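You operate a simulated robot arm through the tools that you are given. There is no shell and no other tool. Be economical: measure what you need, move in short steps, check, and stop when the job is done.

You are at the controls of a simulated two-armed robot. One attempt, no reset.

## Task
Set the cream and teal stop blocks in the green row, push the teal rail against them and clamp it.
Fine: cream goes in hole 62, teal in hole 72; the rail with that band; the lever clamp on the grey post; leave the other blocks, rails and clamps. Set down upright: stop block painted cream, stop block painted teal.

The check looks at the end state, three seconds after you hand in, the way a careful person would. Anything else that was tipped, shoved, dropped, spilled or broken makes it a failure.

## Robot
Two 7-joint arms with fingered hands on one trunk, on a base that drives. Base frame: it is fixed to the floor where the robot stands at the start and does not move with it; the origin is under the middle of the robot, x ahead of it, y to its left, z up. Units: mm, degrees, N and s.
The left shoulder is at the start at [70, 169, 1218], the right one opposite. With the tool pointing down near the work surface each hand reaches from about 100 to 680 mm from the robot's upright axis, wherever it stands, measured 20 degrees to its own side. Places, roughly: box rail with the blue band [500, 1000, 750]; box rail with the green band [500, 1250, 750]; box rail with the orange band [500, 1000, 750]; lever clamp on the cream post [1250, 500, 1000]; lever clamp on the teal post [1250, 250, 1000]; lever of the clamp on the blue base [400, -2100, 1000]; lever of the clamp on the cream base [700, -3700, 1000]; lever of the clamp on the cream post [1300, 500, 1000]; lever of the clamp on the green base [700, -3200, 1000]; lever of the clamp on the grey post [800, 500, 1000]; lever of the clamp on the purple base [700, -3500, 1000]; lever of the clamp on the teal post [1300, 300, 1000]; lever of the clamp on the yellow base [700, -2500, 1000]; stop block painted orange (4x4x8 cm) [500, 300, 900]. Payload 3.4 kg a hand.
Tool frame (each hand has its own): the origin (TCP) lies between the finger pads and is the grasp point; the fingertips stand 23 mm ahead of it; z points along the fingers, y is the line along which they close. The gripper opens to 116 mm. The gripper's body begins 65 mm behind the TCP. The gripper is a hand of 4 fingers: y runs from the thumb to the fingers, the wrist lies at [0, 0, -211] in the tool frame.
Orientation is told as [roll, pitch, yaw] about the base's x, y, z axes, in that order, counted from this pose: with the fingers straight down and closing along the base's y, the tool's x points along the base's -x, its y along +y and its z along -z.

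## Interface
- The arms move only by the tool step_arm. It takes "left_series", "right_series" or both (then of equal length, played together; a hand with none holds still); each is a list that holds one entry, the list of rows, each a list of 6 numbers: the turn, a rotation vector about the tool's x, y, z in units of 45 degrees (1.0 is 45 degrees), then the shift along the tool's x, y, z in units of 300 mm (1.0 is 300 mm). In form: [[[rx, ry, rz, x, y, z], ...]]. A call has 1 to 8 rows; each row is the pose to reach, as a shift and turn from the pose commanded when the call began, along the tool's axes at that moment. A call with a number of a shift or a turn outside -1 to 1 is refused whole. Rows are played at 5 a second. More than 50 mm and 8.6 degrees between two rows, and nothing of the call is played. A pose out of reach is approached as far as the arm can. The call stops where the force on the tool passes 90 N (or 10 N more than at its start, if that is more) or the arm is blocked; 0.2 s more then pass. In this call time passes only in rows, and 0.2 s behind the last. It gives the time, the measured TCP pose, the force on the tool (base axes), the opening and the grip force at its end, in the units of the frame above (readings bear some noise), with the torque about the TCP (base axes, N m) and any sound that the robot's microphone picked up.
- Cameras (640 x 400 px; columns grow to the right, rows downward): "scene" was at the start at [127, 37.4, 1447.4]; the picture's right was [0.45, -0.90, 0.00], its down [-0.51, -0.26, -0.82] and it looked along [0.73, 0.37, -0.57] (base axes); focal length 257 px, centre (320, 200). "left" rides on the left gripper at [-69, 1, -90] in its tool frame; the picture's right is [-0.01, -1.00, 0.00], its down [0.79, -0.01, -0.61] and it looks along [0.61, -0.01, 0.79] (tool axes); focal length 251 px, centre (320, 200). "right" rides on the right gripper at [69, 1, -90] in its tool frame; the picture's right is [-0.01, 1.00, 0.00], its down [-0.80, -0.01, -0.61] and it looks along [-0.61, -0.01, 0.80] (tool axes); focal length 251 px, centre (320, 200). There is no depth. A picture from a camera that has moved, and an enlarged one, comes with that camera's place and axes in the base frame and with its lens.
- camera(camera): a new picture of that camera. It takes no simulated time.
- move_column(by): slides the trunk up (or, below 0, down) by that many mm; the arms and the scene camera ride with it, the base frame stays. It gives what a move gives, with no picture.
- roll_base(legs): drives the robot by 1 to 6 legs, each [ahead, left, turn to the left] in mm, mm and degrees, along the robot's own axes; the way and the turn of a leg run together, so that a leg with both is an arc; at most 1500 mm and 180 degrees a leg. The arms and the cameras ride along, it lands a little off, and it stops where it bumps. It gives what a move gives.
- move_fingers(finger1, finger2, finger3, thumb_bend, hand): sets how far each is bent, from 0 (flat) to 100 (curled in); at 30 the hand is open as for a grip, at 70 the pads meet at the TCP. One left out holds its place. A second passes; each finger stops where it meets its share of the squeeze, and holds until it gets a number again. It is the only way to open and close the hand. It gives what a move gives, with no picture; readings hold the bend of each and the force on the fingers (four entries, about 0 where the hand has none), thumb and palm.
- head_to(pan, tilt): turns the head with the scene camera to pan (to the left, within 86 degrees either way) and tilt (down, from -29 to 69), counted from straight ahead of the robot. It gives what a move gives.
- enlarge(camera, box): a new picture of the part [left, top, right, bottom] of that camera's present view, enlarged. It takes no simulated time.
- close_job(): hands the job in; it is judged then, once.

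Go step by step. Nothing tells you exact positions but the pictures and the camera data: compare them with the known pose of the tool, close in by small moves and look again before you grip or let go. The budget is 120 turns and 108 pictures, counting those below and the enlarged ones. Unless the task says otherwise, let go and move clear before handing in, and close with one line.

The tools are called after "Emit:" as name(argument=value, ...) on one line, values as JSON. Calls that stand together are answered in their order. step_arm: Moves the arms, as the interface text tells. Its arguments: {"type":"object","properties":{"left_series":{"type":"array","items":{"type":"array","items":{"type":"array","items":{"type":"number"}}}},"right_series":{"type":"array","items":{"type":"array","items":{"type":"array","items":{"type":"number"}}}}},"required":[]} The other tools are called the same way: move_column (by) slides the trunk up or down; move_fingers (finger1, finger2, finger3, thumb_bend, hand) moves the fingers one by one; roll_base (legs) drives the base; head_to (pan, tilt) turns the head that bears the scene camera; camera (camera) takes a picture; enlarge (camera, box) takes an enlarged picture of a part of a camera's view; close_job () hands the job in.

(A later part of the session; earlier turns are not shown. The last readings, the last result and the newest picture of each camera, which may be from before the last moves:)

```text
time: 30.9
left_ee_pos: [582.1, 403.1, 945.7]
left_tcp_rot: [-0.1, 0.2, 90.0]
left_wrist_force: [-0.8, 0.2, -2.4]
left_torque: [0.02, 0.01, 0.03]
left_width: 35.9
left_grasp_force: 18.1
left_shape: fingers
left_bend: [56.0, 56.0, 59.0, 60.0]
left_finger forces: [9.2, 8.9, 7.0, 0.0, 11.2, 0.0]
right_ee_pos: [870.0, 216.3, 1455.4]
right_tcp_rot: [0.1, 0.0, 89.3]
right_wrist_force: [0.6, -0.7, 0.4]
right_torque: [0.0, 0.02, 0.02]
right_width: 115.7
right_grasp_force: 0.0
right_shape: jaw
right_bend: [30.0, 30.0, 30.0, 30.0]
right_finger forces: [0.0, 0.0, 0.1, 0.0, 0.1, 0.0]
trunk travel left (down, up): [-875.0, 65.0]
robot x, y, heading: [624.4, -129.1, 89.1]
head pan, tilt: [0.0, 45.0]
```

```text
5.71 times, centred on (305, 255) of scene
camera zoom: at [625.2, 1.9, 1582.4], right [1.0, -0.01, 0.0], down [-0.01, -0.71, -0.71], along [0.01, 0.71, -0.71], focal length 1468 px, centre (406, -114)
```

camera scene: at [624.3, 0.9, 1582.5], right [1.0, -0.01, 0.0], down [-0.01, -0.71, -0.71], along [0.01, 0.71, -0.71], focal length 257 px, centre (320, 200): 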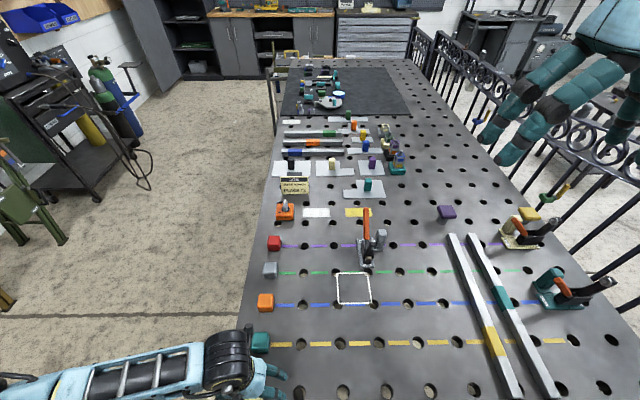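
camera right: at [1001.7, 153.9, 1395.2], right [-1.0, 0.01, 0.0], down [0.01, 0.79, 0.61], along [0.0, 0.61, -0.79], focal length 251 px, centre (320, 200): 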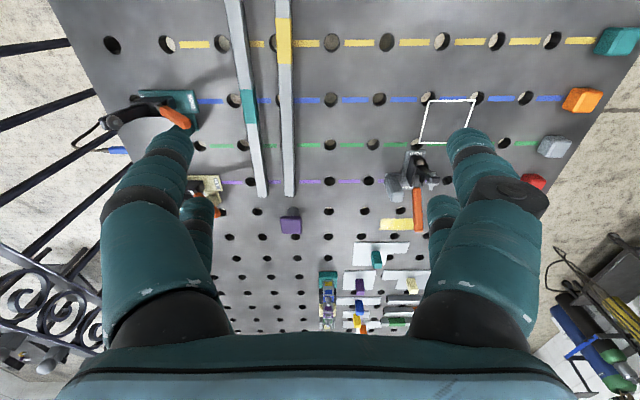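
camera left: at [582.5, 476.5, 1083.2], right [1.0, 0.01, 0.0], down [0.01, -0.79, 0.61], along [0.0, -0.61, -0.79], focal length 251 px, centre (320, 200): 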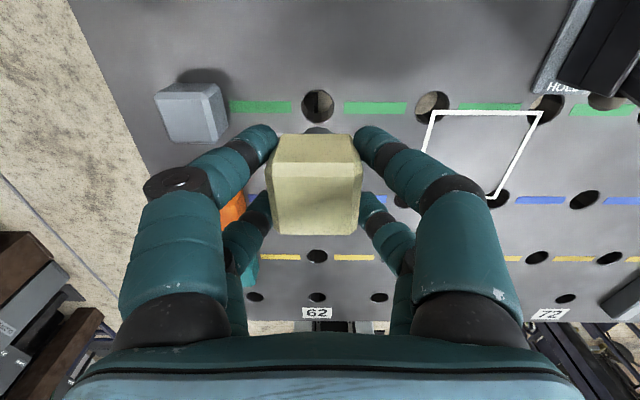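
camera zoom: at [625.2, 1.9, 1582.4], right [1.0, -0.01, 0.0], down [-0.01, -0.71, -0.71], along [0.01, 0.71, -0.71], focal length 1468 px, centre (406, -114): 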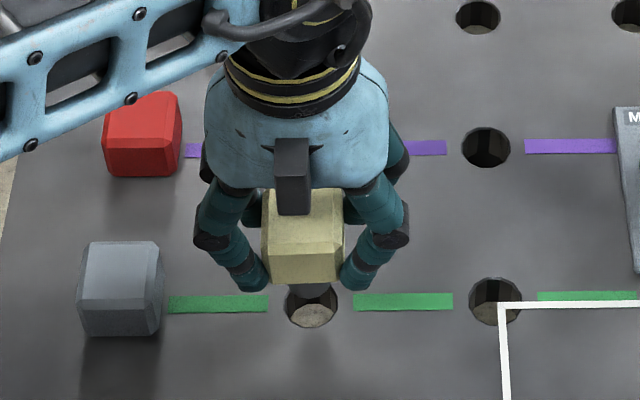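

Peg looks about 27 mm long and close to aligned. I'll go down another 22 mm to just above the surface and compare the edges directly.

Emit:
step_arm(left_series=[[[0, 0, 0, 0, 0, 0.073]]])

Emit:
enlarge(camera="left", box=[260, 90, 380, 165])

Emit:
enlarge(camera="scene", box=[275, 230, 335, 290])

```text
time: 31.3
left_ee_pos: [580.6, 404.1, 923.7]
left_tcp_rot: [0.0, 0.2, 90.0]
left_wrist_force: [-0.5, 0.0, -3.1]
left_torque: [0.02, -0.03, 0.0]
left_width: 35.5
left_grasp_force: 18.7
left_shape: fingers
left_bend: [56.0, 56.0, 59.0, 60.0]
left_finger forces: [9.3, 8.9, 7.0, 0.1, 11.1, 0.0]
right_ee_pos: [868.5, 215.5, 1454.5]
right_tcp_rot: [0.1, -0.1, 89.2]
right_wrist_force: [-0.2, 0.3, -0.1]
right_torque: [0.0, -0.02, -0.03]
right_width: 115.6
right_grasp_force: 0.0
right_shape: jaw
right_bend: [30.0, 30.0, 30.0, 30.0]
right_finger forces: [0.0, 0.0, 0.0, 0.1, 0.0, 0.1]
trunk travel left (down, up): [-875.0, 65.0]
robot x, y, heading: [622.6, -128.1, 89.1]
head pan, tilt: [0.0, 45.0]
```

```text
5.33 times, centred on (320, 128) of left
camera zoom: at [580.2, 472.5, 1012.9], right [1.0, 0.01, 0.0], down [0.01, -0.79, 0.61], along [0.01, -0.61, -0.79], focal length 1341 px, centre (320, 587)
```

zoom: 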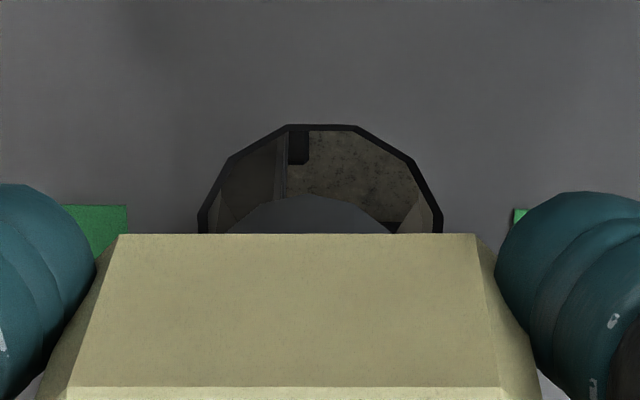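

```text
6.67 times, centred on (305, 260) of scene
camera zoom: at [623.7, 0.9, 1582.5], right [1.0, -0.01, 0.0], down [-0.01, -0.71, -0.71], along [0.01, 0.71, -0.71], focal length 1713 px, centre (420, -200)
```

zoom: 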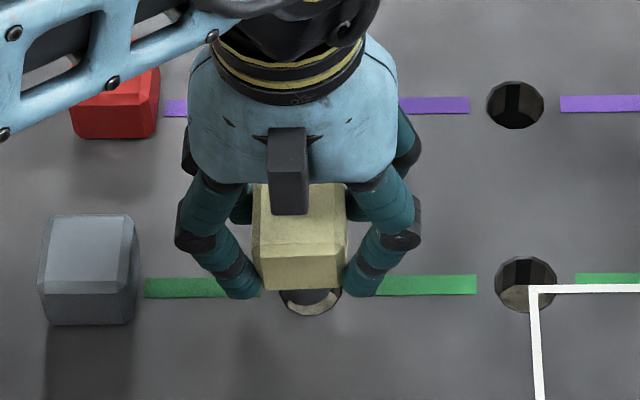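

Front gap about 2 mm, rear gap about 5.5 mm: shift +y by 2 mm, then lower gently while watching the force.

Emit:
step_arm(left_series=[[[0, 0, 0, -0.0067, -0.0015, 0], [0, 0, 0, -0.0067, -0.0015, 0.02], [0, 0, 0, -0.0067, -0.0015, 0.04], [0, 0, 0, -0.0067, -0.0015, 0.055]]])

Emit:
enlarge(camera="scene", box=[275, 230, 335, 290])

```text
time: 32.3
left_ee_pos: [581.5, 404.2, 905.4]
left_tcp_rot: [0.0, 0.2, 90.0]
left_wrist_force: [0.6, -0.3, -2.1]
left_torque: [0.01, 0.0, -0.04]
left_width: 36.1
left_grasp_force: 18.0
left_shape: fingers
left_bend: [56.0, 56.0, 59.0, 60.0]
left_finger forces: [9.2, 8.9, 7.1, 0.1, 11.1, 0.0]
right_ee_pos: [868.6, 215.5, 1454.7]
right_tcp_rot: [0.1, -0.1, 89.2]
right_wrist_force: [0.1, -0.6, -0.6]
right_torque: [0.02, 0.0, -0.03]
right_width: 115.8
right_grasp_force: 0.0
right_shape: jaw
right_bend: [30.0, 30.0, 30.0, 30.0]
right_finger forces: [0.0, 0.1, 0.0, 0.0, 0.0, 0.0]
trunk travel left (down, up): [-875.0, 65.0]
robot x, y, heading: [621.9, -131.0, 89.1]
head pan, tilt: [0.0, 45.0]
```

```text
6.67 times, centred on (305, 260) of scene
camera zoom: at [624.2, 0.9, 1582.5], right [1.0, -0.01, 0.0], down [-0.01, -0.71, -0.71], along [0.01, 0.71, -0.71], focal length 1713 px, centre (420, -200)
```

zoom: 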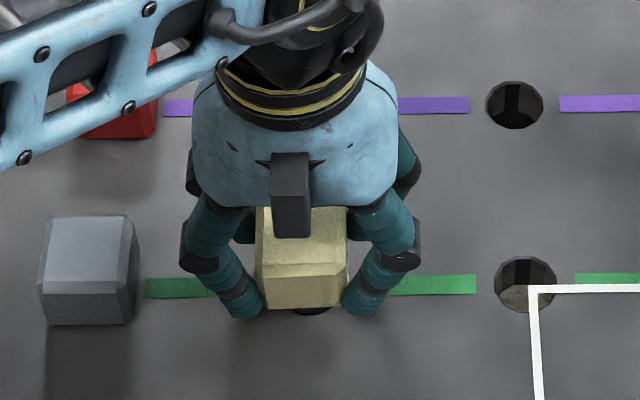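

It is entering without force, so I'll lower the rest of the way.

Emit:
step_arm(left_series=[[[0, 0, 0, 0, 0, 0.015], [0, 0, 0, 0, 0, 0.03], [0, 0, 0, 0, 0, 0.043], [0, 0, 0, 0, 0, 0.053]]])

Emit:
camera(camera="left")

```text
time: 33.3
left_ee_pos: [580.4, 404.5, 889.9]
left_tcp_rot: [0.0, 0.1, 90.0]
left_wrist_force: [1.1, 0.9, -2.5]
left_torque: [0.01, -0.02, -0.02]
left_width: 35.5
left_grasp_force: 18.1
left_shape: fingers
left_bend: [56.0, 56.0, 59.0, 60.0]
left_finger forces: [9.3, 8.9, 6.9, 0.0, 11.2, 0.1]
right_ee_pos: [869.7, 215.5, 1454.5]
right_tcp_rot: [0.1, -0.1, 89.3]
right_wrist_force: [-0.5, -0.3, 0.6]
right_torque: [0.0, -0.01, -0.03]
right_width: 115.9
right_grasp_force: 0.0
right_shape: jaw
right_bend: [30.0, 30.0, 30.0, 30.0]
right_finger forces: [0.0, 0.1, 0.1, 0.1, 0.0, 0.0]
trunk travel left (down, up): [-875.0, 65.0]
robot x, y, heading: [624.7, -127.3, 89.2]
head pan, tilt: [0.0, 45.0]
```

```text
71 pictures are left
camera left: at [580.1, 472.8, 979.2], right [1.0, 0.01, 0.0], down [0.01, -0.79, 0.61], along [0.01, -0.61, -0.79], focal length 251 px, centre (320, 200)
```

left: 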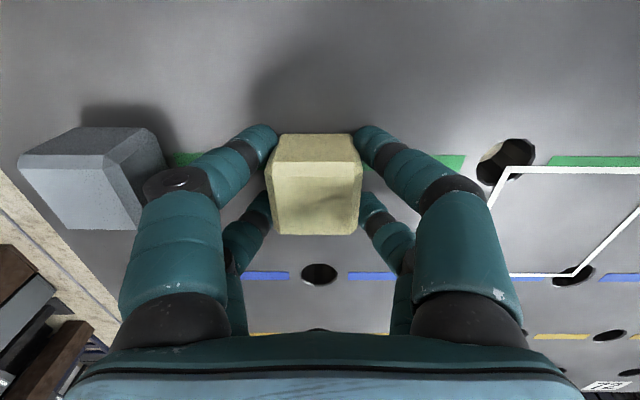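

Height matches the pick height. I'll nudge down 1–2 mm to seat it, release and rise.

Emit:
step_arm(left_series=[[[0, 0, 0, 0, 0, 0.005]]])

Emit:
move_fingers(hand="left", finger1=30, finger2=30, finger3=30, thumb_bend=30)

Emit:
step_arm(left_series=[[[0, 0, 0, 0, 0, -0.1], [0, 0, 0, 0, 0, -0.23], [0, 0, 0, 0, 0, -0.36]]])

Emit:
enlarge(camera="left", box=[160, 0, 480, 200])

```text
time: 33.7
left_ee_pos: [582.4, 402.4, 888.5]
left_tcp_rot: [0.0, 0.1, 90.1]
left_wrist_force: [-0.1, 2.4, 3.2]
left_torque: [0.0, 0.13, 0.01]
left_width: 35.8
left_grasp_force: 18.9
left_shape: fingers
left_bend: [56.0, 56.0, 59.0, 60.0]
left_finger forces: [9.4, 9.2, 7.1, 0.1, 11.0, 0.1]
right_ee_pos: [869.9, 215.8, 1457.1]
right_tcp_rot: [0.1, -0.2, 89.1]
right_wrist_force: [-0.3, 0.4, -0.2]
right_torque: [-0.01, 0.0, -0.03]
right_width: 115.9
right_grasp_force: 0.1
right_shape: jaw
right_bend: [30.0, 30.0, 30.0, 30.0]
right_finger forces: [0.1, 0.0, 0.0, 0.1, 0.0, 0.0]
trunk travel left (down, up): [-875.0, 65.0]
robot x, y, heading: [624.7, -127.8, 89.2]
head pan, tilt: [0.0, 45.0]
```

```text
time: 34.7
left_ee_pos: [581.3, 404.5, 889.4]
left_tcp_rot: [0.0, 0.3, 90.0]
left_wrist_force: [-0.3, 0.4, 0.8]
left_torque: [-0.01, -0.01, -0.02]
left_width: 116.5
left_grasp_force: 0.0
left_shape: fingers
left_bend: [30.0, 30.0, 30.0, 30.0]
left_finger forces: [0.1, 0.0, 0.1, 0.0, 0.0, 0.0]
right_ee_pos: [870.3, 215.1, 1455.5]
right_tcp_rot: [0.2, -0.2, 89.1]
right_wrist_force: [-0.4, 0.8, -0.3]
right_torque: [0.01, -0.02, 0.04]
right_width: 115.8
right_grasp_force: 0.2
right_shape: jaw
right_bend: [30.0, 30.0, 30.0, 30.0]
right_finger forces: [0.0, 0.0, 0.1, 0.0, 0.0, 0.0]
trunk travel left (down, up): [-875.0, 65.0]
robot x, y, heading: [625.2, -126.1, 89.0]
head pan, tilt: [0.0, 45.0]
```

```text
time: 35.5
left_ee_pos: [582.1, 401.6, 998.7]
left_tcp_rot: [0.0, 0.2, 90.0]
left_wrist_force: [0.4, 0.1, 0.8]
left_torque: [-0.02, -0.02, 0.04]
left_width: 116.7
left_grasp_force: 0.1
left_shape: fingers
left_bend: [30.0, 30.0, 30.0, 30.0]
left_finger forces: [0.0, 0.0, 0.1, 0.0, 0.0, 0.0]
right_ee_pos: [869.6, 213.9, 1455.5]
right_tcp_rot: [0.2, -0.1, 89.3]
right_wrist_force: [0.4, 0.3, 0.5]
right_torque: [0.01, 0.01, 0.02]
right_width: 116.1
right_grasp_force: 0.1
right_shape: jaw
right_bend: [30.0, 30.0, 30.0, 30.0]
right_finger forces: [0.1, 0.0, 0.1, 0.0, 0.0, 0.0]
trunk travel left (down, up): [-875.0, 65.0]
robot x, y, heading: [625.5, -125.7, 89.1]
head pan, tilt: [0.0, 45.0]
```

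```text
2.00 times, centred on (320, 100) of left
camera zoom: at [582.0, 470.4, 1087.1], right [1.0, 0.01, 0.0], down [0.01, -0.79, 0.61], along [0.01, -0.61, -0.79], focal length 503 px, centre (320, 400)
```

zoom: 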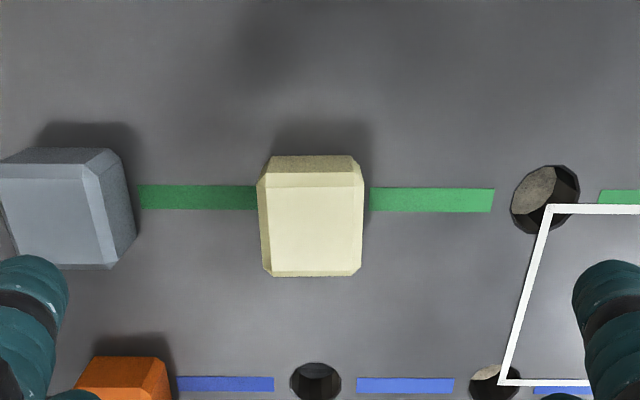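

Cream is seated upright in hole 62 of the green row. Now teal, at about (481, 206).

Emit:
step_arm(left_series=[[[0, 0, 0, 0.1326, 0.0667, 0], [0, 0, 0, 0.265, 0.1333, 0], [0, 0, 0, 0.398, 0.2, 0], [0, 0, 0, 0.53, 0.267, 0], [0, 0, 0, 0.663, 0.333, 0]]])

Emit:
camera(camera="left")

```text
time: 36.7
left_ee_pos: [477.6, 200.3, 996.2]
left_tcp_rot: [0.0, 0.0, 89.9]
left_wrist_force: [0.3, -0.1, -0.3]
left_torque: [0.0, -0.01, -0.01]
left_width: 116.6
left_grasp_force: 0.0
left_shape: fingers
left_bend: [30.0, 30.0, 30.0, 30.0]
left_finger forces: [0.1, 0.0, 0.1, 0.0, 0.0, 0.1]
right_ee_pos: [868.3, 212.7, 1456.9]
right_tcp_rot: [0.1, -0.2, 89.2]
right_wrist_force: [0.1, 0.0, -0.1]
right_torque: [0.03, -0.02, 0.03]
right_width: 116.0
right_grasp_force: 0.0
right_shape: jaw
right_bend: [30.0, 30.0, 30.0, 30.0]
right_finger forces: [0.0, 0.0, 0.0, 0.0, 0.1, 0.1]
trunk travel left (down, up): [-875.0, 65.0]
robot x, y, heading: [626.7, -129.2, 89.2]
head pan, tilt: [0.0, 45.0]
```

```text
69 pictures are left
camera left: at [477.2, 270.4, 1086.6], right [1.0, 0.01, 0.0], down [0.01, -0.79, 0.61], along [0.01, -0.61, -0.79], focal length 251 px, centre (320, 200)
```

left: 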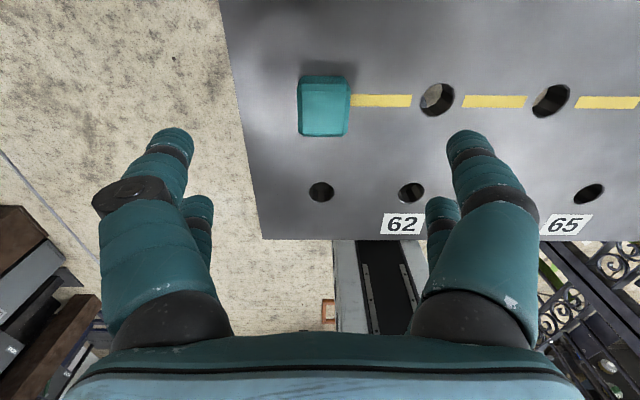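

Emit:
step_arm(left_series=[[[0, 0, 0, -0.0145, -0.018, 0.1], [0, 0, 0, -0.0145, -0.018, 0.22], [0, 0, 0, -0.0145, -0.018, 0.356]]])

Emit:
move_fingers(hand="left", finger1=70, finger2=70, finger3=70, thumb_bend=70)

Emit:
camera(camera="left")

```text
time: 37.5
left_ee_pos: [485.8, 210.2, 890.0]
left_tcp_rot: [0.0, 0.1, 90.0]
left_wrist_force: [-0.8, -0.1, -0.5]
left_torque: [0.01, -0.01, 0.02]
left_width: 116.9
left_grasp_force: 0.1
left_shape: fingers
left_bend: [30.0, 30.0, 30.0, 30.0]
left_finger forces: [0.0, 0.1, 0.0, 0.1, 0.0, 0.0]
right_ee_pos: [870.2, 214.5, 1454.3]
right_tcp_rot: [0.1, -0.2, 89.2]
right_wrist_force: [-0.4, -0.3, -0.5]
right_torque: [0.02, 0.01, 0.01]
right_width: 116.1
right_grasp_force: 0.0
right_shape: jaw
right_bend: [30.0, 30.0, 30.0, 30.0]
right_finger forces: [0.0, 0.1, 0.0, 0.0, 0.1, 0.0]
trunk travel left (down, up): [-875.0, 65.0]
robot x, y, heading: [621.4, -130.5, 89.3]
head pan, tilt: [0.0, 45.0]
```

```text
time: 38.5
left_ee_pos: [484.2, 209.7, 890.6]
left_tcp_rot: [0.0, 0.2, 90.0]
left_wrist_force: [-0.9, 0.4, -0.6]
left_torque: [-0.01, 0.0, 0.01]
left_width: 21.1
left_grasp_force: 15.7
left_shape: fingers
left_bend: [62.0, 57.0, 59.0, 64.0]
left_finger forces: [7.3, 7.6, 7.1, 0.0, 8.6, 0.0]
right_ee_pos: [869.5, 214.3, 1455.5]
right_tcp_rot: [0.1, 0.0, 89.3]
right_wrist_force: [0.2, 0.5, 0.2]
right_torque: [0.0, -0.02, -0.02]
right_width: 115.9
right_grasp_force: 0.0
right_shape: jaw
right_bend: [30.0, 30.0, 30.0, 30.0]
right_finger forces: [0.0, 0.0, 0.1, 0.0, 0.0, 0.1]
trunk travel left (down, up): [-875.0, 65.0]
robot x, y, heading: [624.2, -131.8, 89.1]
head pan, tilt: [0.0, 45.0]
```

```text
68 pictures are left
camera left: at [483.5, 278.0, 979.4], right [1.0, 0.01, 0.0], down [0.01, -0.79, 0.61], along [0.01, -0.61, -0.79], focal length 251 px, centre (320, 200)
```

left: 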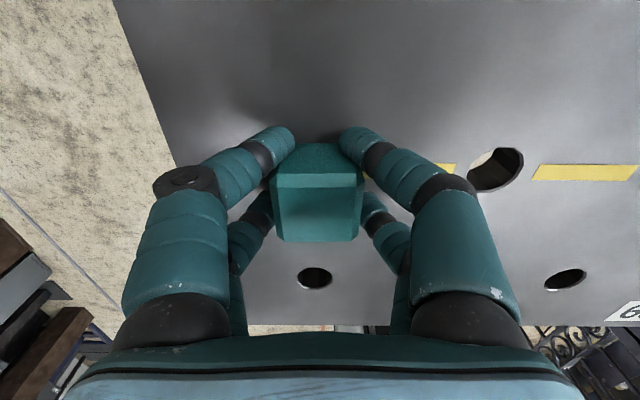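

Front fingers are again at the corner; regrip 6 mm toward -y.

Emit:
move_fingers(hand="left", finger1=30, finger2=30, finger3=30, thumb_bend=30)

Emit:
step_arm(left_series=[[[0, 0, 0, 0.02, 0.004, 0]]])

Emit:
move_fingers(hand="left", finger1=70, finger2=70, finger3=70, thumb_bend=70)

Emit:
camera(camera="left")

```text
time: 39.5
left_ee_pos: [483.0, 207.8, 891.5]
left_tcp_rot: [-0.1, 0.2, 90.0]
left_wrist_force: [1.0, 0.0, 0.0]
left_torque: [0.01, 0.02, -0.02]
left_width: 117.1
left_grasp_force: 0.1
left_shape: fingers
left_bend: [30.0, 30.0, 30.0, 30.0]
left_finger forces: [0.0, 0.0, 0.0, 0.0, 0.0, 0.0]
right_ee_pos: [869.9, 213.6, 1455.1]
right_tcp_rot: [0.1, -0.1, 89.1]
right_wrist_force: [0.2, 0.3, -0.2]
right_torque: [-0.01, -0.01, -0.02]
right_width: 115.9
right_grasp_force: 0.1
right_shape: jaw
right_bend: [30.0, 30.0, 30.0, 30.0]
right_finger forces: [0.1, 0.0, 0.1, 0.0, 0.1, 0.0]
trunk travel left (down, up): [-875.0, 65.0]
robot x, y, heading: [623.7, -130.9, 89.1]
head pan, tilt: [0.0, 45.0]
```

```text
time: 39.9
left_ee_pos: [482.5, 202.5, 890.4]
left_tcp_rot: [-0.1, 0.2, 90.1]
left_wrist_force: [-0.3, 0.4, -0.2]
left_torque: [-0.01, 0.03, -0.02]
left_width: 116.4
left_grasp_force: 0.1
left_shape: fingers
left_bend: [30.0, 30.0, 30.0, 30.0]
left_finger forces: [0.1, 0.1, 0.0, 0.1, 0.0, 0.1]
right_ee_pos: [870.1, 214.3, 1454.7]
right_tcp_rot: [0.1, -0.1, 89.3]
right_wrist_force: [-0.3, 0.2, -0.3]
right_torque: [0.0, -0.02, 0.0]
right_width: 115.9
right_grasp_force: 0.1
right_shape: jaw
right_bend: [30.0, 30.0, 30.0, 30.0]
right_finger forces: [0.1, 0.0, 0.0, 0.0, 0.0, 0.0]
trunk travel left (down, up): [-875.0, 65.0]
robot x, y, heading: [624.4, -126.3, 89.4]
head pan, tilt: [0.0, 45.0]
```

```text
time: 40.9
left_ee_pos: [482.0, 203.0, 889.7]
left_tcp_rot: [0.0, 0.2, 90.0]
left_wrist_force: [0.0, 0.3, 0.5]
left_torque: [0.0, 0.02, 0.03]
left_width: 36.1
left_grasp_force: 18.1
left_shape: fingers
left_bend: [56.0, 59.0, 63.0, 60.0]
left_finger forces: [9.2, 7.3, 6.7, 0.0, 11.7, 0.1]
right_ee_pos: [870.1, 214.9, 1455.6]
right_tcp_rot: [0.1, -0.1, 89.1]
right_wrist_force: [0.1, 0.4, 0.8]
right_torque: [0.0, 0.0, 0.0]
right_width: 115.8
right_grasp_force: 0.0
right_shape: jaw
right_bend: [30.0, 30.0, 30.0, 30.0]
right_finger forces: [0.0, 0.1, 0.0, 0.0, 0.0, 0.0]
trunk travel left (down, up): [-875.0, 65.0]
robot x, y, heading: [625.8, -131.2, 89.3]
head pan, tilt: [0.0, 45.0]
```

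```text
67 pictures are left
camera left: at [482.3, 272.0, 979.5], right [1.0, 0.01, 0.0], down [0.01, -0.79, 0.61], along [0.01, -0.61, -0.79], focal length 251 px, centre (320, 200)
```

left: 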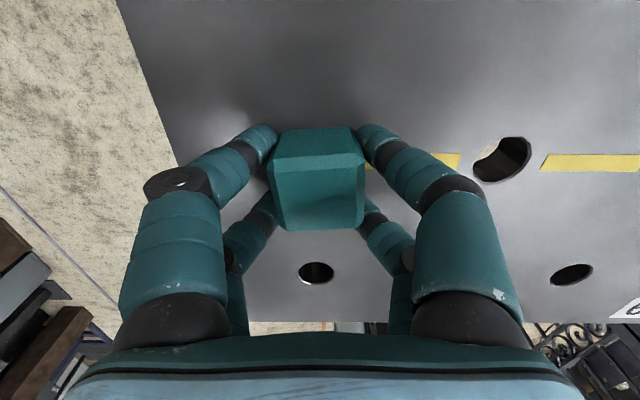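

All four fingers hold. I'll lift teal, extend and raise it, then drive right and forward and lower the trunk for reach to hole 72.

Emit:
step_arm(left_series=[[[0, 0, 0, 0, 0, -0.12], [0, 0, 0, 0, 0, -0.25], [0, 0, 0, 0, 0, -0.37], [0, 0, 0, -0.1, 0, -0.47], [0, 0, 0, -0.2, 0, -0.58], [0, 0, 0, -0.3, 0, -0.69], [0, 0, 0, -0.4, 0, -0.8], [0, 0, 0, -0.5, 0, -0.88]]])

Emit:
roll_base(legs=[[0, -175, 0.8], [60, 0, 0]])

Emit:
move_column(by=-150)

Emit:
camera(camera="scene")

```text
time: 42.7
left_ee_pos: [484.6, 355.2, 1155.4]
left_tcp_rot: [0.0, 0.4, 90.1]
left_wrist_force: [0.7, 0.9, -2.5]
left_torque: [-0.03, -0.01, 0.01]
left_width: 35.7
left_grasp_force: 17.0
left_shape: fingers
left_bend: [56.0, 59.0, 63.0, 60.0]
left_finger forces: [9.0, 7.1, 6.8, 0.0, 11.8, 0.0]
right_ee_pos: [870.8, 215.9, 1455.2]
right_tcp_rot: [0.1, -0.1, 89.2]
right_wrist_force: [0.2, 0.7, -0.1]
right_torque: [-0.01, -0.01, 0.02]
right_width: 116.1
right_grasp_force: 0.1
right_shape: jaw
right_bend: [30.0, 30.0, 30.0, 30.0]
right_finger forces: [0.0, 0.1, 0.0, 0.0, 0.0, 0.1]
trunk travel left (down, up): [-875.0, 65.0]
robot x, y, heading: [622.2, -126.7, 89.2]
head pan, tilt: [0.0, 45.0]
```

```text
time: 44.7
left_ee_pos: [648.4, 400.9, 1158.5]
left_tcp_rot: [-0.1, -0.2, 91.0]
left_wrist_force: [-0.1, -0.4, -1.9]
left_torque: [0.06, -0.04, -0.02]
left_width: 36.1
left_grasp_force: 17.7
left_shape: fingers
left_bend: [56.0, 59.0, 63.0, 60.0]
left_finger forces: [9.1, 7.0, 6.9, 0.0, 11.7, 0.0]
right_ee_pos: [1034.5, 266.5, 1459.0]
right_tcp_rot: [0.0, -0.6, 90.3]
right_wrist_force: [0.4, -2.2, 0.2]
right_torque: [0.06, 0.01, 0.0]
right_width: 115.9
right_grasp_force: 0.1
right_shape: jaw
right_bend: [30.0, 30.0, 30.0, 30.0]
right_finger forces: [0.0, 0.0, 0.0, 0.0, 0.1, 0.0]
trunk travel left (down, up): [-875.0, 65.0]
robot x, y, heading: [796.9, -70.5, 90.1]
head pan, tilt: [0.0, 45.0]
```

```text
time: 46.5
left_ee_pos: [648.0, 410.5, 1006.3]
left_tcp_rot: [0.0, 0.2, 90.9]
left_wrist_force: [-0.1, 0.7, -2.4]
left_torque: [0.02, -0.03, 0.0]
left_width: 35.8
left_grasp_force: 17.8
left_shape: fingers
left_bend: [56.0, 59.0, 63.0, 60.0]
left_finger forces: [9.2, 7.0, 6.8, 0.0, 11.7, 0.1]
right_ee_pos: [1036.0, 278.0, 1305.2]
right_tcp_rot: [0.1, -0.1, 90.3]
right_wrist_force: [0.6, -0.5, -0.4]
right_torque: [0.0, 0.01, 0.01]
right_width: 115.6
right_grasp_force: 0.1
right_shape: jaw
right_bend: [30.0, 30.0, 30.0, 30.0]
right_finger forces: [0.0, 0.0, 0.1, 0.1, 0.1, 0.0]
trunk travel left (down, up): [-725.0, 215.0]
robot x, y, heading: [800.6, -70.7, 90.1]
head pan, tilt: [0.0, 45.0]
```

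```text
66 pictures are left
camera scene: at [794.7, 59.2, 1432.6], right [1.0, 0.0, 0.0], down [0.0, -0.71, -0.71], along [0.0, 0.71, -0.71], focal length 257 px, centre (320, 200)
```

scene: 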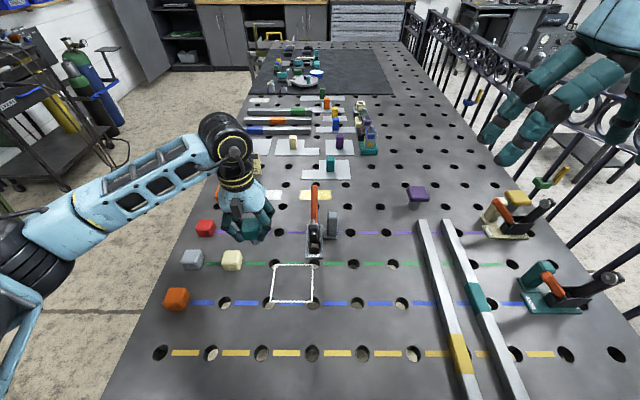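

Hand and block are clear of the clamp. I'll go around the clamp's near side: back to y about 300, then +x.

Emit:
step_arm(left_series=[[[0, 0, 0.007, 0.13, 0, 0], [0, 0, 0.014, 0.26, 0, 0], [0, 0, 0.02, 0.37, -0.05, 0], [0, 0, 0.02, 0.38, -0.2, 0], [0, 0, 0.02, 0.38, -0.36, 0], [0, 0, 0.02, 0.38, -0.52, 0], [0, 0, 0.02, 0.38, -0.67, 0], [0, 0, 0.02, 0.38, -0.82, 0]]])

```text
time: 48.3
left_ee_pos: [900.4, 299.0, 1007.6]
left_tcp_rot: [0.0, 0.2, 90.1]
left_wrist_force: [0.2, -0.7, -3.2]
left_torque: [0.01, 0.01, 0.03]
left_width: 36.0
left_grasp_force: 15.5
left_shape: fingers
left_bend: [56.0, 59.0, 64.0, 60.0]
left_finger forces: [8.9, 6.9, 4.7, 0.0, 12.3, 0.0]
right_ee_pos: [1037.8, 278.2, 1304.9]
right_tcp_rot: [0.2, 0.0, 90.3]
right_wrist_force: [-0.4, 0.1, 0.7]
right_torque: [0.03, 0.0, 0.01]
right_width: 115.9
right_grasp_force: 0.0
right_shape: jaw
right_bend: [30.0, 30.0, 30.0, 30.0]
right_finger forces: [0.1, 0.1, 0.1, 0.0, 0.1, 0.0]
trunk travel left (down, up): [-725.0, 215.0]
robot x, y, heading: [794.7, -68.8, 90.3]
head pan, tilt: [0.0, 45.0]
```

Emit:
step_arm(left_series=[[[0, 0, 0, -0.05, -0.13, 0], [0, 0, 0, -0.15, -0.25, 0], [0, 0, 0, -0.27, -0.27, 0], [0, 0, 0, -0.35, -0.27, 0]]])

Emit:
camera(camera="left")

Emit:
enlarge(camera="scene", box=[320, 190, 460, 300])

```text
time: 49.3
left_ee_pos: [960.4, 391.3, 998.4]
left_tcp_rot: [-0.1, 0.2, 90.1]
left_wrist_force: [0.5, -0.4, -2.5]
left_torque: [-0.02, 0.02, 0.0]
left_width: 35.8
left_grasp_force: 16.7
left_shape: fingers
left_bend: [56.0, 60.0, 65.0, 60.0]
left_finger forces: [8.8, 6.7, 4.8, 0.0, 12.2, 0.0]
left hand out of reach, approached as far as the arm can: row 3, 4
right_ee_pos: [1036.7, 278.8, 1305.7]
right_tcp_rot: [0.0, -0.1, 90.1]
right_wrist_force: [-0.6, -0.5, 0.1]
right_torque: [-0.02, 0.01, 0.02]
right_width: 115.9
right_grasp_force: 0.1
right_shape: jaw
right_bend: [30.0, 30.0, 30.0, 30.0]
right_finger forces: [0.0, 0.0, 0.0, 0.0, 0.0, 0.1]
trunk travel left (down, up): [-725.0, 215.0]
robot x, y, heading: [800.5, -70.8, 90.2]
head pan, tilt: [0.0, 45.0]
```

```text
65 pictures are left
camera left: at [959.1, 461.5, 1087.2], right [1.0, 0.01, 0.0], down [0.01, -0.79, 0.61], along [0.01, -0.61, -0.79], focal length 251 px, centre (320, 200)
```

left: 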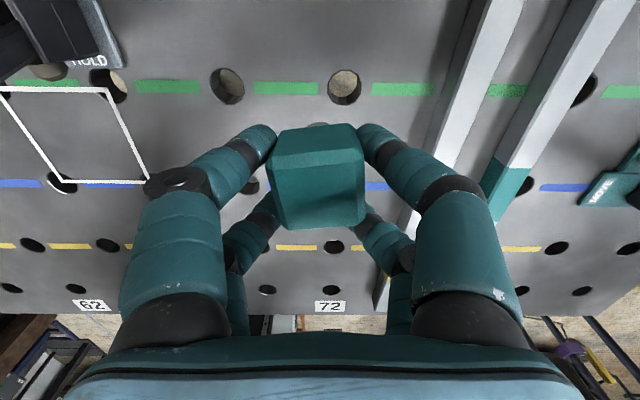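

```text
3.64 times, centred on (390, 245) of scene
camera zoom: at [794.9, 60.4, 1432.4], right [1.0, 0.0, 0.0], down [0.0, -0.71, -0.71], along [0.0, 0.71, -0.71], focal length 934 px, centre (66, 36)
```

zoom: 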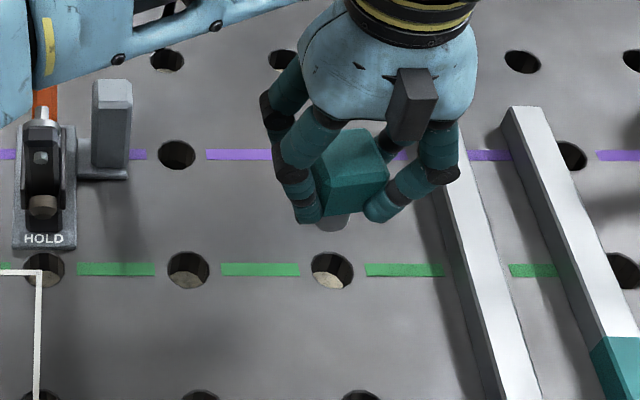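

Just out of reach by about 20 mm. I'll drive 50 mm forward (base slides further under the table), then re-aim.

Emit:
roll_base(legs=[[50, 0, 0]])

Emit:
step_arm(left_series=[[[0, 0, 0, 0.06, -0.03, 0], [0, 0, 0, 0.12, -0.067, 0]]])

Emit:
camera(camera="left")

```text
time: 50.2
left_ee_pos: [959.5, 435.3, 1001.1]
left_tcp_rot: [0.0, -0.1, 90.0]
left_wrist_force: [-0.7, -0.5, -2.9]
left_torque: [0.01, 0.0, -0.01]
left_width: 35.7
left_grasp_force: 16.2
left_shape: fingers
left_bend: [56.0, 60.0, 65.0, 60.0]
left_finger forces: [8.9, 6.7, 4.8, 0.1, 12.1, 0.1]
right_ee_pos: [1035.9, 321.4, 1307.6]
right_tcp_rot: [0.1, -0.5, 90.3]
right_wrist_force: [-0.3, 0.6, 0.8]
right_torque: [0.05, 0.01, -0.02]
right_width: 115.9
right_grasp_force: 0.1
right_shape: jaw
right_bend: [30.0, 30.0, 30.0, 30.0]
right_finger forces: [0.0, 0.0, 0.0, 0.0, 0.0, 0.0]
trunk travel left (down, up): [-725.0, 215.0]
robot x, y, heading: [797.2, -25.8, 90.2]
head pan, tilt: [0.0, 45.0]
```

```text
time: 50.8
left_ee_pos: [975.6, 408.1, 1001.0]
left_tcp_rot: [-0.2, 0.1, 90.0]
left_wrist_force: [0.7, -0.3, -2.8]
left_torque: [0.0, -0.01, -0.01]
left_width: 35.7
left_grasp_force: 16.7
left_shape: fingers
left_bend: [56.0, 60.0, 65.0, 60.0]
left_finger forces: [8.7, 6.5, 4.6, 0.0, 12.1, 0.0]
left hand out of reach, approached as far as the arm can: row 2
right_ee_pos: [1037.0, 325.6, 1306.3]
right_tcp_rot: [0.1, -0.2, 90.3]
right_wrist_force: [0.5, 0.0, -0.9]
right_torque: [0.01, 0.0, 0.02]
right_width: 115.6
right_grasp_force: 0.1
right_shape: jaw
right_bend: [30.0, 30.0, 30.0, 30.0]
right_finger forces: [0.0, 0.1, 0.0, 0.1, 0.1, 0.0]
trunk travel left (down, up): [-725.0, 215.0]
robot x, y, heading: [798.7, -20.5, 90.2]
head pan, tilt: [0.0, 45.0]
```

```text
63 pictures are left
camera left: at [975.1, 477.0, 1089.4], right [1.0, 0.01, 0.0], down [0.01, -0.79, 0.61], along [0.01, -0.61, -0.79], focal length 251 px, centre (320, 200)
```

left: 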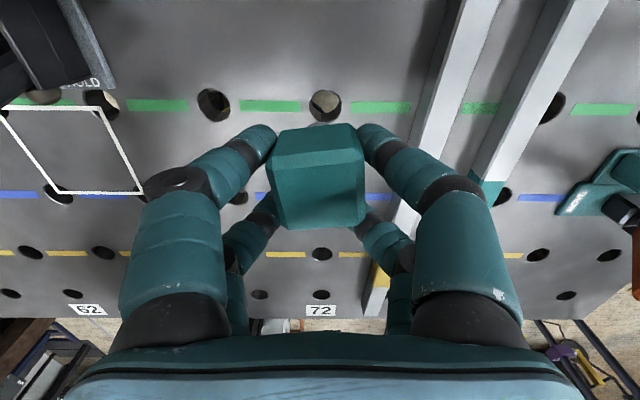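

Arm is at a crossing limit rather than length. Turning the base 12° to the right brings the left shoulder round; then I'll turn the tool back square.

Emit:
roll_base(legs=[[0, 0, -12]])

```text
time: 52.0
left_ee_pos: [1061.5, 363.8, 999.2]
left_tcp_rot: [0.0, 0.3, 78.1]
left_wrist_force: [0.1, -0.6, -3.3]
left_torque: [-0.01, -0.02, 0.02]
left_width: 35.7
left_grasp_force: 15.7
left_shape: fingers
left_bend: [56.0, 60.0, 65.0, 60.0]
left_finger forces: [8.8, 6.6, 4.5, 0.0, 12.1, 0.0]
right_ee_pos: [1105.0, 268.1, 1305.9]
right_tcp_rot: [0.1, -0.1, 78.1]
right_wrist_force: [0.1, -1.1, -0.6]
right_torque: [-0.02, 0.04, 0.02]
right_width: 116.1
right_grasp_force: 0.0
right_shape: jaw
right_bend: [30.0, 30.0, 30.0, 30.0]
right_finger forces: [0.0, 0.1, 0.1, 0.0, 0.0, 0.0]
trunk travel left (down, up): [-725.0, 215.0]
robot x, y, heading: [795.5, -20.5, 78.1]
head pan, tilt: [0.0, 45.0]
```

Emit:
step_arm(left_series=[[[0, 0, -0.08, -0.039, 0.145, 0], [0, 0, -0.156, -0.079, 0.289, 0]]])

Emit:
camera(camera="left")

```text
time: 52.6
left_ee_pos: [979.8, 405.7, 1002.8]
left_tcp_rot: [-0.1, 0.2, 85.0]
left_wrist_force: [-0.1, -0.2, -3.4]
left_torque: [-0.04, 0.0, -0.03]
left_width: 35.8
left_grasp_force: 15.9
left_shape: fingers
left_bend: [56.0, 60.0, 65.0, 60.0]
left_finger forces: [8.9, 6.6, 4.2, 0.0, 12.1, 0.0]
right_ee_pos: [1102.0, 269.8, 1306.9]
right_tcp_rot: [0.0, -0.1, 78.1]
right_wrist_force: [0.0, 0.0, -0.4]
right_torque: [0.01, 0.02, 0.0]
right_width: 115.9
right_grasp_force: 0.1
right_shape: jaw
right_bend: [30.0, 30.0, 30.0, 30.0]
right_finger forces: [0.0, 0.1, 0.0, 0.1, 0.0, 0.0]
trunk travel left (down, up): [-725.0, 215.0]
robot x, y, heading: [797.8, -18.6, 78.1]
head pan, tilt: [0.0, 45.0]
```

```text
62 pictures are left
camera left: at [985.0, 474.5, 1090.7], right [1.0, -0.08, 0.0], down [-0.06, -0.79, 0.61], along [-0.05, -0.61, -0.79], focal length 251 px, centre (320, 200)
```

left: 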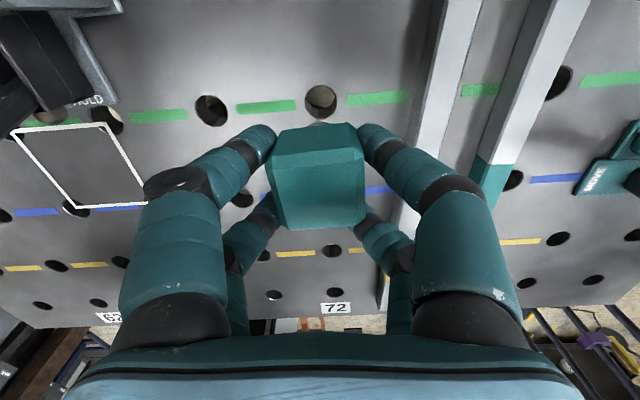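

Block now square with the grid. Lowering toward the surface to compare peg and hole.

Emit:
step_arm(left_series=[[[0, 0, 0, 0, 0, 0.1], [0, 0, 0, 0, 0, 0.19], [0, 0, 0, 0, 0, 0.25]]])

Emit:
enlarge(camera="left", box=[260, 90, 380, 165])

Emit:
camera(camera="scene")

```text
time: 53.4
left_ee_pos: [982.3, 404.7, 925.2]
left_tcp_rot: [0.0, 0.0, 85.1]
left_wrist_force: [-0.4, 0.0, -2.4]
left_torque: [-0.03, -0.04, -0.01]
left_width: 35.5
left_grasp_force: 15.2
left_shape: fingers
left_bend: [56.0, 60.0, 65.0, 60.0]
left_finger forces: [8.9, 6.5, 4.1, 0.0, 12.1, 0.1]
right_ee_pos: [1105.0, 269.1, 1304.9]
right_tcp_rot: [0.1, -0.2, 78.0]
right_wrist_force: [1.2, -0.4, -0.2]
right_torque: [-0.02, 0.0, 0.01]
right_width: 116.0
right_grasp_force: 0.0
right_shape: jaw
right_bend: [30.0, 30.0, 30.0, 30.0]
right_finger forces: [0.0, 0.0, 0.0, 0.0, 0.0, 0.1]
trunk travel left (down, up): [-725.0, 215.0]
robot x, y, heading: [800.0, -21.8, 78.0]
head pan, tilt: [0.0, 45.0]
```

```text
5.33 times, centred on (320, 128) of left
camera zoom: at [988.6, 474.3, 1013.9], right [1.0, -0.08, 0.0], down [-0.06, -0.79, 0.61], along [-0.05, -0.61, -0.79], focal length 1341 px, centre (320, 587)
```

zoom: 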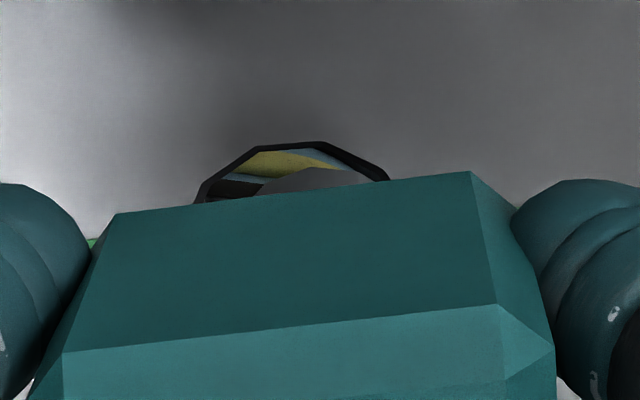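

```text
60 pictures are left
camera scene: at [823.3, 105.7, 1432.5], right [0.98, -0.21, 0.0], down [-0.15, -0.69, -0.71], along [0.15, 0.69, -0.71], focal length 257 px, centre (320, 200)
```

scene: 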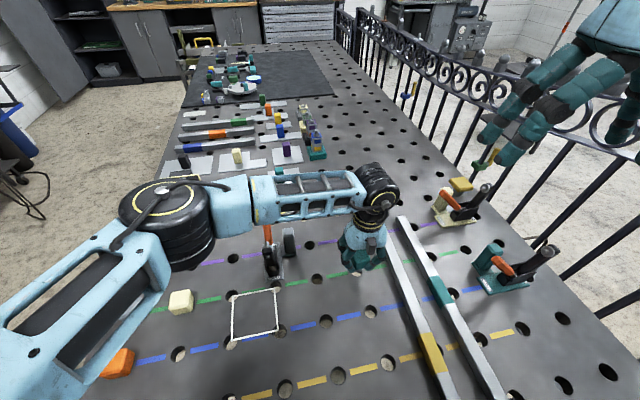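

Peg is about 2.7 mm too far +y and 1.9 mm too far +x. Correcting and looking again.

Emit:
step_arm(left_series=[[[0, 0, 0, 0.0095, 0.0055, 0]]])

Emit:
enlarge(camera="left", box=[260, 90, 380, 165])

Emit:
enlarge(camera="scene", box=[330, 240, 400, 290])

```text
time: 53.8
left_ee_pos: [979.3, 402.2, 925.5]
left_tcp_rot: [-0.1, 0.3, 85.1]
left_wrist_force: [1.3, -0.5, -2.7]
left_torque: [0.01, 0.03, 0.0]
left_width: 35.6
left_grasp_force: 15.6
left_shape: fingers
left_bend: [56.0, 60.0, 65.0, 60.0]
left_finger forces: [8.8, 6.5, 4.1, 0.0, 12.1, 0.0]
right_ee_pos: [1104.6, 268.8, 1305.6]
right_tcp_rot: [0.1, -0.1, 78.1]
right_wrist_force: [0.4, 0.0, -0.1]
right_torque: [0.0, -0.01, 0.0]
right_width: 116.1
right_grasp_force: 0.1
right_shape: jaw
right_bend: [30.0, 30.0, 30.0, 30.0]
right_finger forces: [0.0, 0.0, 0.0, 0.1, 0.1, 0.0]
trunk travel left (down, up): [-725.0, 215.0]
robot x, y, heading: [795.7, -21.0, 77.8]
head pan, tilt: [0.0, 45.0]
```

```text
5.33 times, centred on (320, 128) of left
camera zoom: at [985.6, 471.1, 1014.1], right [1.0, -0.08, 0.0], down [-0.06, -0.79, 0.61], along [-0.05, -0.61, -0.79], focal length 1341 px, centre (320, 587)
```

zoom: 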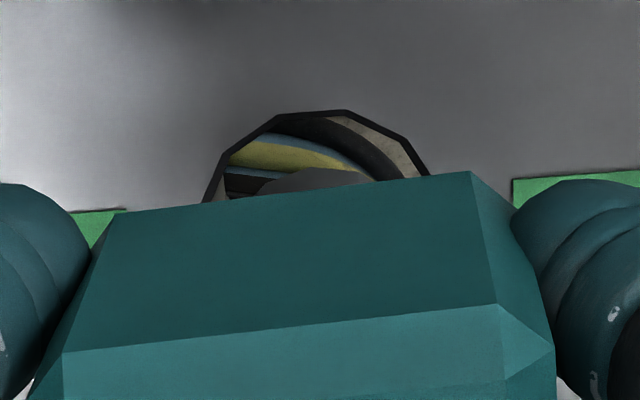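

```text
8.00 times, centred on (365, 265) of scene
camera zoom: at [822.2, 105.9, 1432.5], right [0.98, -0.21, 0.0], down [-0.15, -0.69, -0.71], along [0.15, 0.69, -0.71], focal length 2056 px, centre (-40, -320)
```

zoom: 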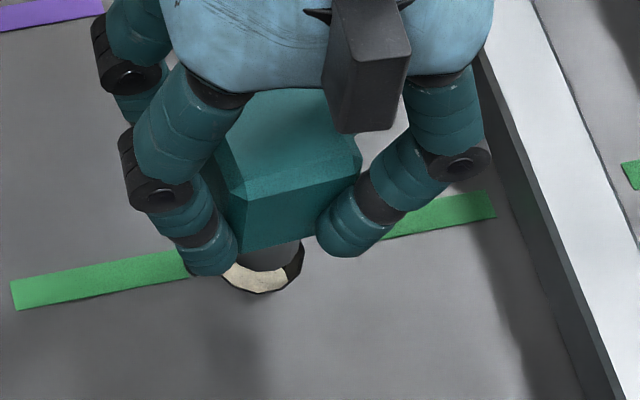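

Edges now match the relation that worked for cream. Lowering gently.

Emit:
step_arm(left_series=[[[0, 0, 0, 0, 0, 0.02], [0, 0, 0, 0, 0, 0.04], [0, 0, 0, 0, 0, 0.06]]])

Emit:
enlarge(camera="scene", box=[330, 240, 400, 290])

```text
time: 54.6
left_ee_pos: [980.0, 404.2, 906.1]
left_tcp_rot: [-0.1, 0.3, 85.1]
left_wrist_force: [0.6, 0.1, -2.9]
left_torque: [-0.05, -0.01, -0.01]
left_width: 35.6
left_grasp_force: 15.8
left_shape: fingers
left_bend: [56.0, 60.0, 65.0, 60.0]
left_finger forces: [8.8, 6.6, 4.0, 0.0, 12.1, 0.1]
right_ee_pos: [1103.9, 268.5, 1304.8]
right_tcp_rot: [0.1, -0.1, 78.1]
right_wrist_force: [-0.4, -0.5, -0.3]
right_torque: [-0.02, -0.01, 0.03]
right_width: 115.5
right_grasp_force: 0.0
right_shape: jaw
right_bend: [30.0, 30.0, 30.0, 30.0]
right_finger forces: [0.0, 0.0, 0.0, 0.0, 0.1, 0.0]
trunk travel left (down, up): [-725.0, 215.0]
robot x, y, heading: [796.8, -22.7, 78.2]
head pan, tilt: [0.0, 45.0]
```

```text
8.00 times, centred on (365, 265) of scene
camera zoom: at [822.6, 106.0, 1432.4], right [0.98, -0.21, 0.0], down [-0.15, -0.69, -0.71], along [0.15, 0.69, -0.71], focal length 2056 px, centre (-40, -320)
```

zoom: 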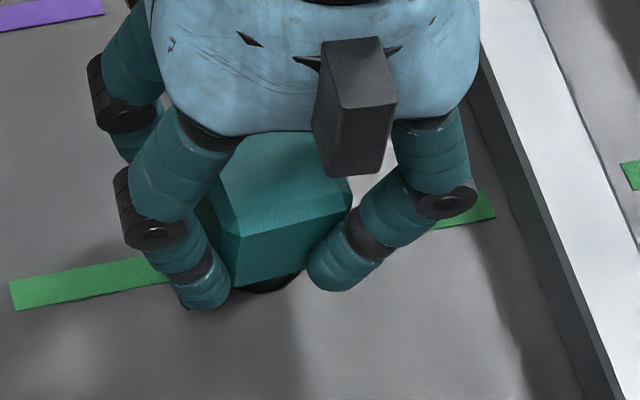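

Going in without force. Lower fully, seat, then open only part-way because the yellow rail is close by.

Emit:
step_arm(left_series=[[[0, 0, 0, 0, 0, 0.015], [0, 0, 0, 0, 0, 0.03], [0, 0, 0, 0, 0, 0.045], [0, 0, 0, 0, 0, 0.056]]])

Emit:
move_fingers(hand="left", finger1=47, finger2=47, finger3=47, thumb_bend=47)

Emit:
camera(camera="left")

```text
time: 55.6
left_ee_pos: [980.2, 401.4, 891.2]
left_tcp_rot: [-0.2, 0.1, 85.0]
left_wrist_force: [-0.2, 0.6, 2.3]
left_torque: [0.15, 0.1, 0.01]
left_width: 35.9
left_grasp_force: 16.1
left_shape: fingers
left_bend: [56.0, 60.0, 65.0, 60.0]
left_finger forces: [8.8, 6.6, 4.1, 0.0, 12.8, 0.1]
right_ee_pos: [1104.3, 268.8, 1305.6]
right_tcp_rot: [0.0, -0.1, 78.1]
right_wrist_force: [0.2, 0.3, 0.2]
right_torque: [0.03, 0.01, 0.01]
right_width: 116.1
right_grasp_force: 0.1
right_shape: jaw
right_bend: [30.0, 30.0, 30.0, 30.0]
right_finger forces: [0.0, 0.0, 0.1, 0.0, 0.0, 0.0]
trunk travel left (down, up): [-725.0, 215.0]
robot x, y, heading: [797.3, -22.3, 78.0]
head pan, tilt: [0.0, 45.0]
```

```text
time: 56.6
left_ee_pos: [980.4, 400.1, 890.6]
left_tcp_rot: [-0.1, 0.3, 85.0]
left_wrist_force: [0.8, 0.0, -0.1]
left_torque: [-0.01, 0.0, -0.01]
left_width: 66.8
left_grasp_force: 0.1
left_shape: fingers
left_bend: [47.0, 47.0, 47.0, 47.0]
left_finger forces: [0.1, 0.0, 0.0, 0.0, 0.0, 0.0]
right_ee_pos: [1105.0, 268.8, 1306.1]
right_tcp_rot: [0.1, -0.2, 78.1]
right_wrist_force: [0.5, 0.5, -0.3]
right_torque: [-0.03, -0.01, 0.04]
right_width: 115.9
right_grasp_force: 0.1
right_shape: jaw
right_bend: [30.0, 30.0, 30.0, 30.0]
right_finger forces: [0.0, 0.0, 0.1, 0.1, 0.1, 0.1]
trunk travel left (down, up): [-725.0, 215.0]
robot x, y, heading: [798.0, -19.0, 78.0]
head pan, tilt: [0.0, 45.0]
```

```text
56 pictures are left
camera left: at [985.3, 470.5, 979.0], right [1.0, -0.08, 0.0], down [-0.06, -0.79, 0.61], along [-0.05, -0.61, -0.79], focal length 251 px, centre (320, 200)
```

left: 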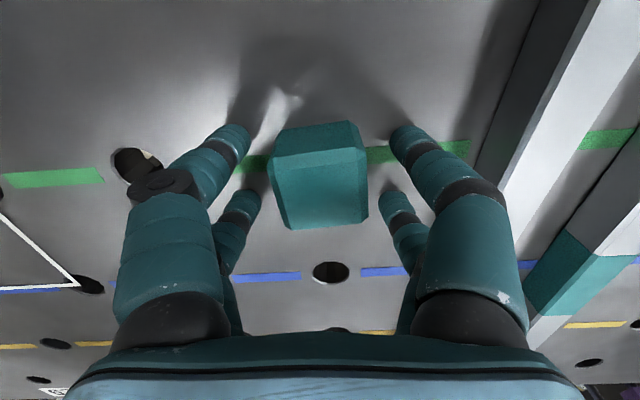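

Teal is seated and released. Raise the left hand and bring it back toward the robot, away from the work.

Emit:
step_arm(left_series=[[[0, 0, 0, 0, 0, -0.12], [0, 0, 0, 0, 0, -0.26], [0, 0, 0, 0, 0, -0.4], [0, 0, 0, 0.1, 0, -0.5], [0, 0, 0, 0.2, 0.1, -0.55], [0, 0, 0, 0.28, 0.23, -0.55], [0, 0, 0, 0.32, 0.38, -0.55], [0, 0, 0, 0.32, 0.53, -0.55]]])

Emit:
camera(camera="scene")

```text
time: 58.4
left_ee_pos: [808.4, 320.7, 1054.4]
left_tcp_rot: [-0.3, 0.1, 84.9]
left_wrist_force: [-0.3, 0.4, 0.5]
left_torque: [0.02, 0.0, -0.03]
left_width: 66.7
left_grasp_force: 0.1
left_shape: fingers
left_bend: [47.0, 47.0, 47.0, 47.0]
left_finger forces: [0.0, 0.1, 0.1, 0.0, 0.0, 0.1]
right_ee_pos: [1101.5, 268.5, 1306.9]
right_tcp_rot: [0.1, -0.2, 78.2]
right_wrist_force: [0.1, -0.4, 0.3]
right_torque: [0.01, 0.0, -0.01]
right_width: 115.9
right_grasp_force: 0.2
right_shape: jaw
right_bend: [30.0, 30.0, 30.0, 30.0]
right_finger forces: [0.0, 0.0, 0.0, 0.1, 0.0, 0.1]
trunk travel left (down, up): [-725.0, 215.0]
robot x, y, heading: [796.2, -19.9, 78.1]
head pan, tilt: [0.0, 45.0]
```

```text
55 pictures are left
camera scene: at [819.4, 105.6, 1432.6], right [0.98, -0.21, 0.0], down [-0.14, -0.69, -0.71], along [0.15, 0.69, -0.71], focal length 257 px, centre (320, 200)
```

scene: 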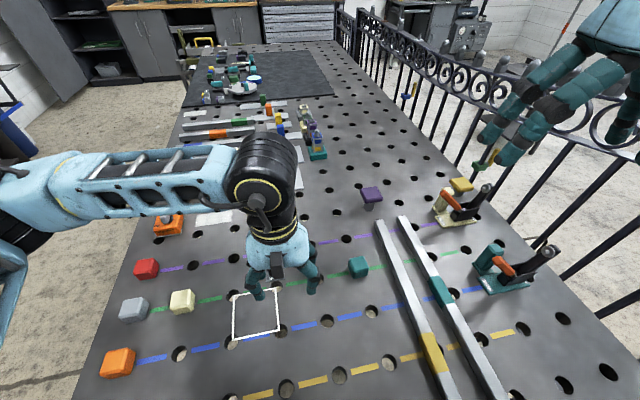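

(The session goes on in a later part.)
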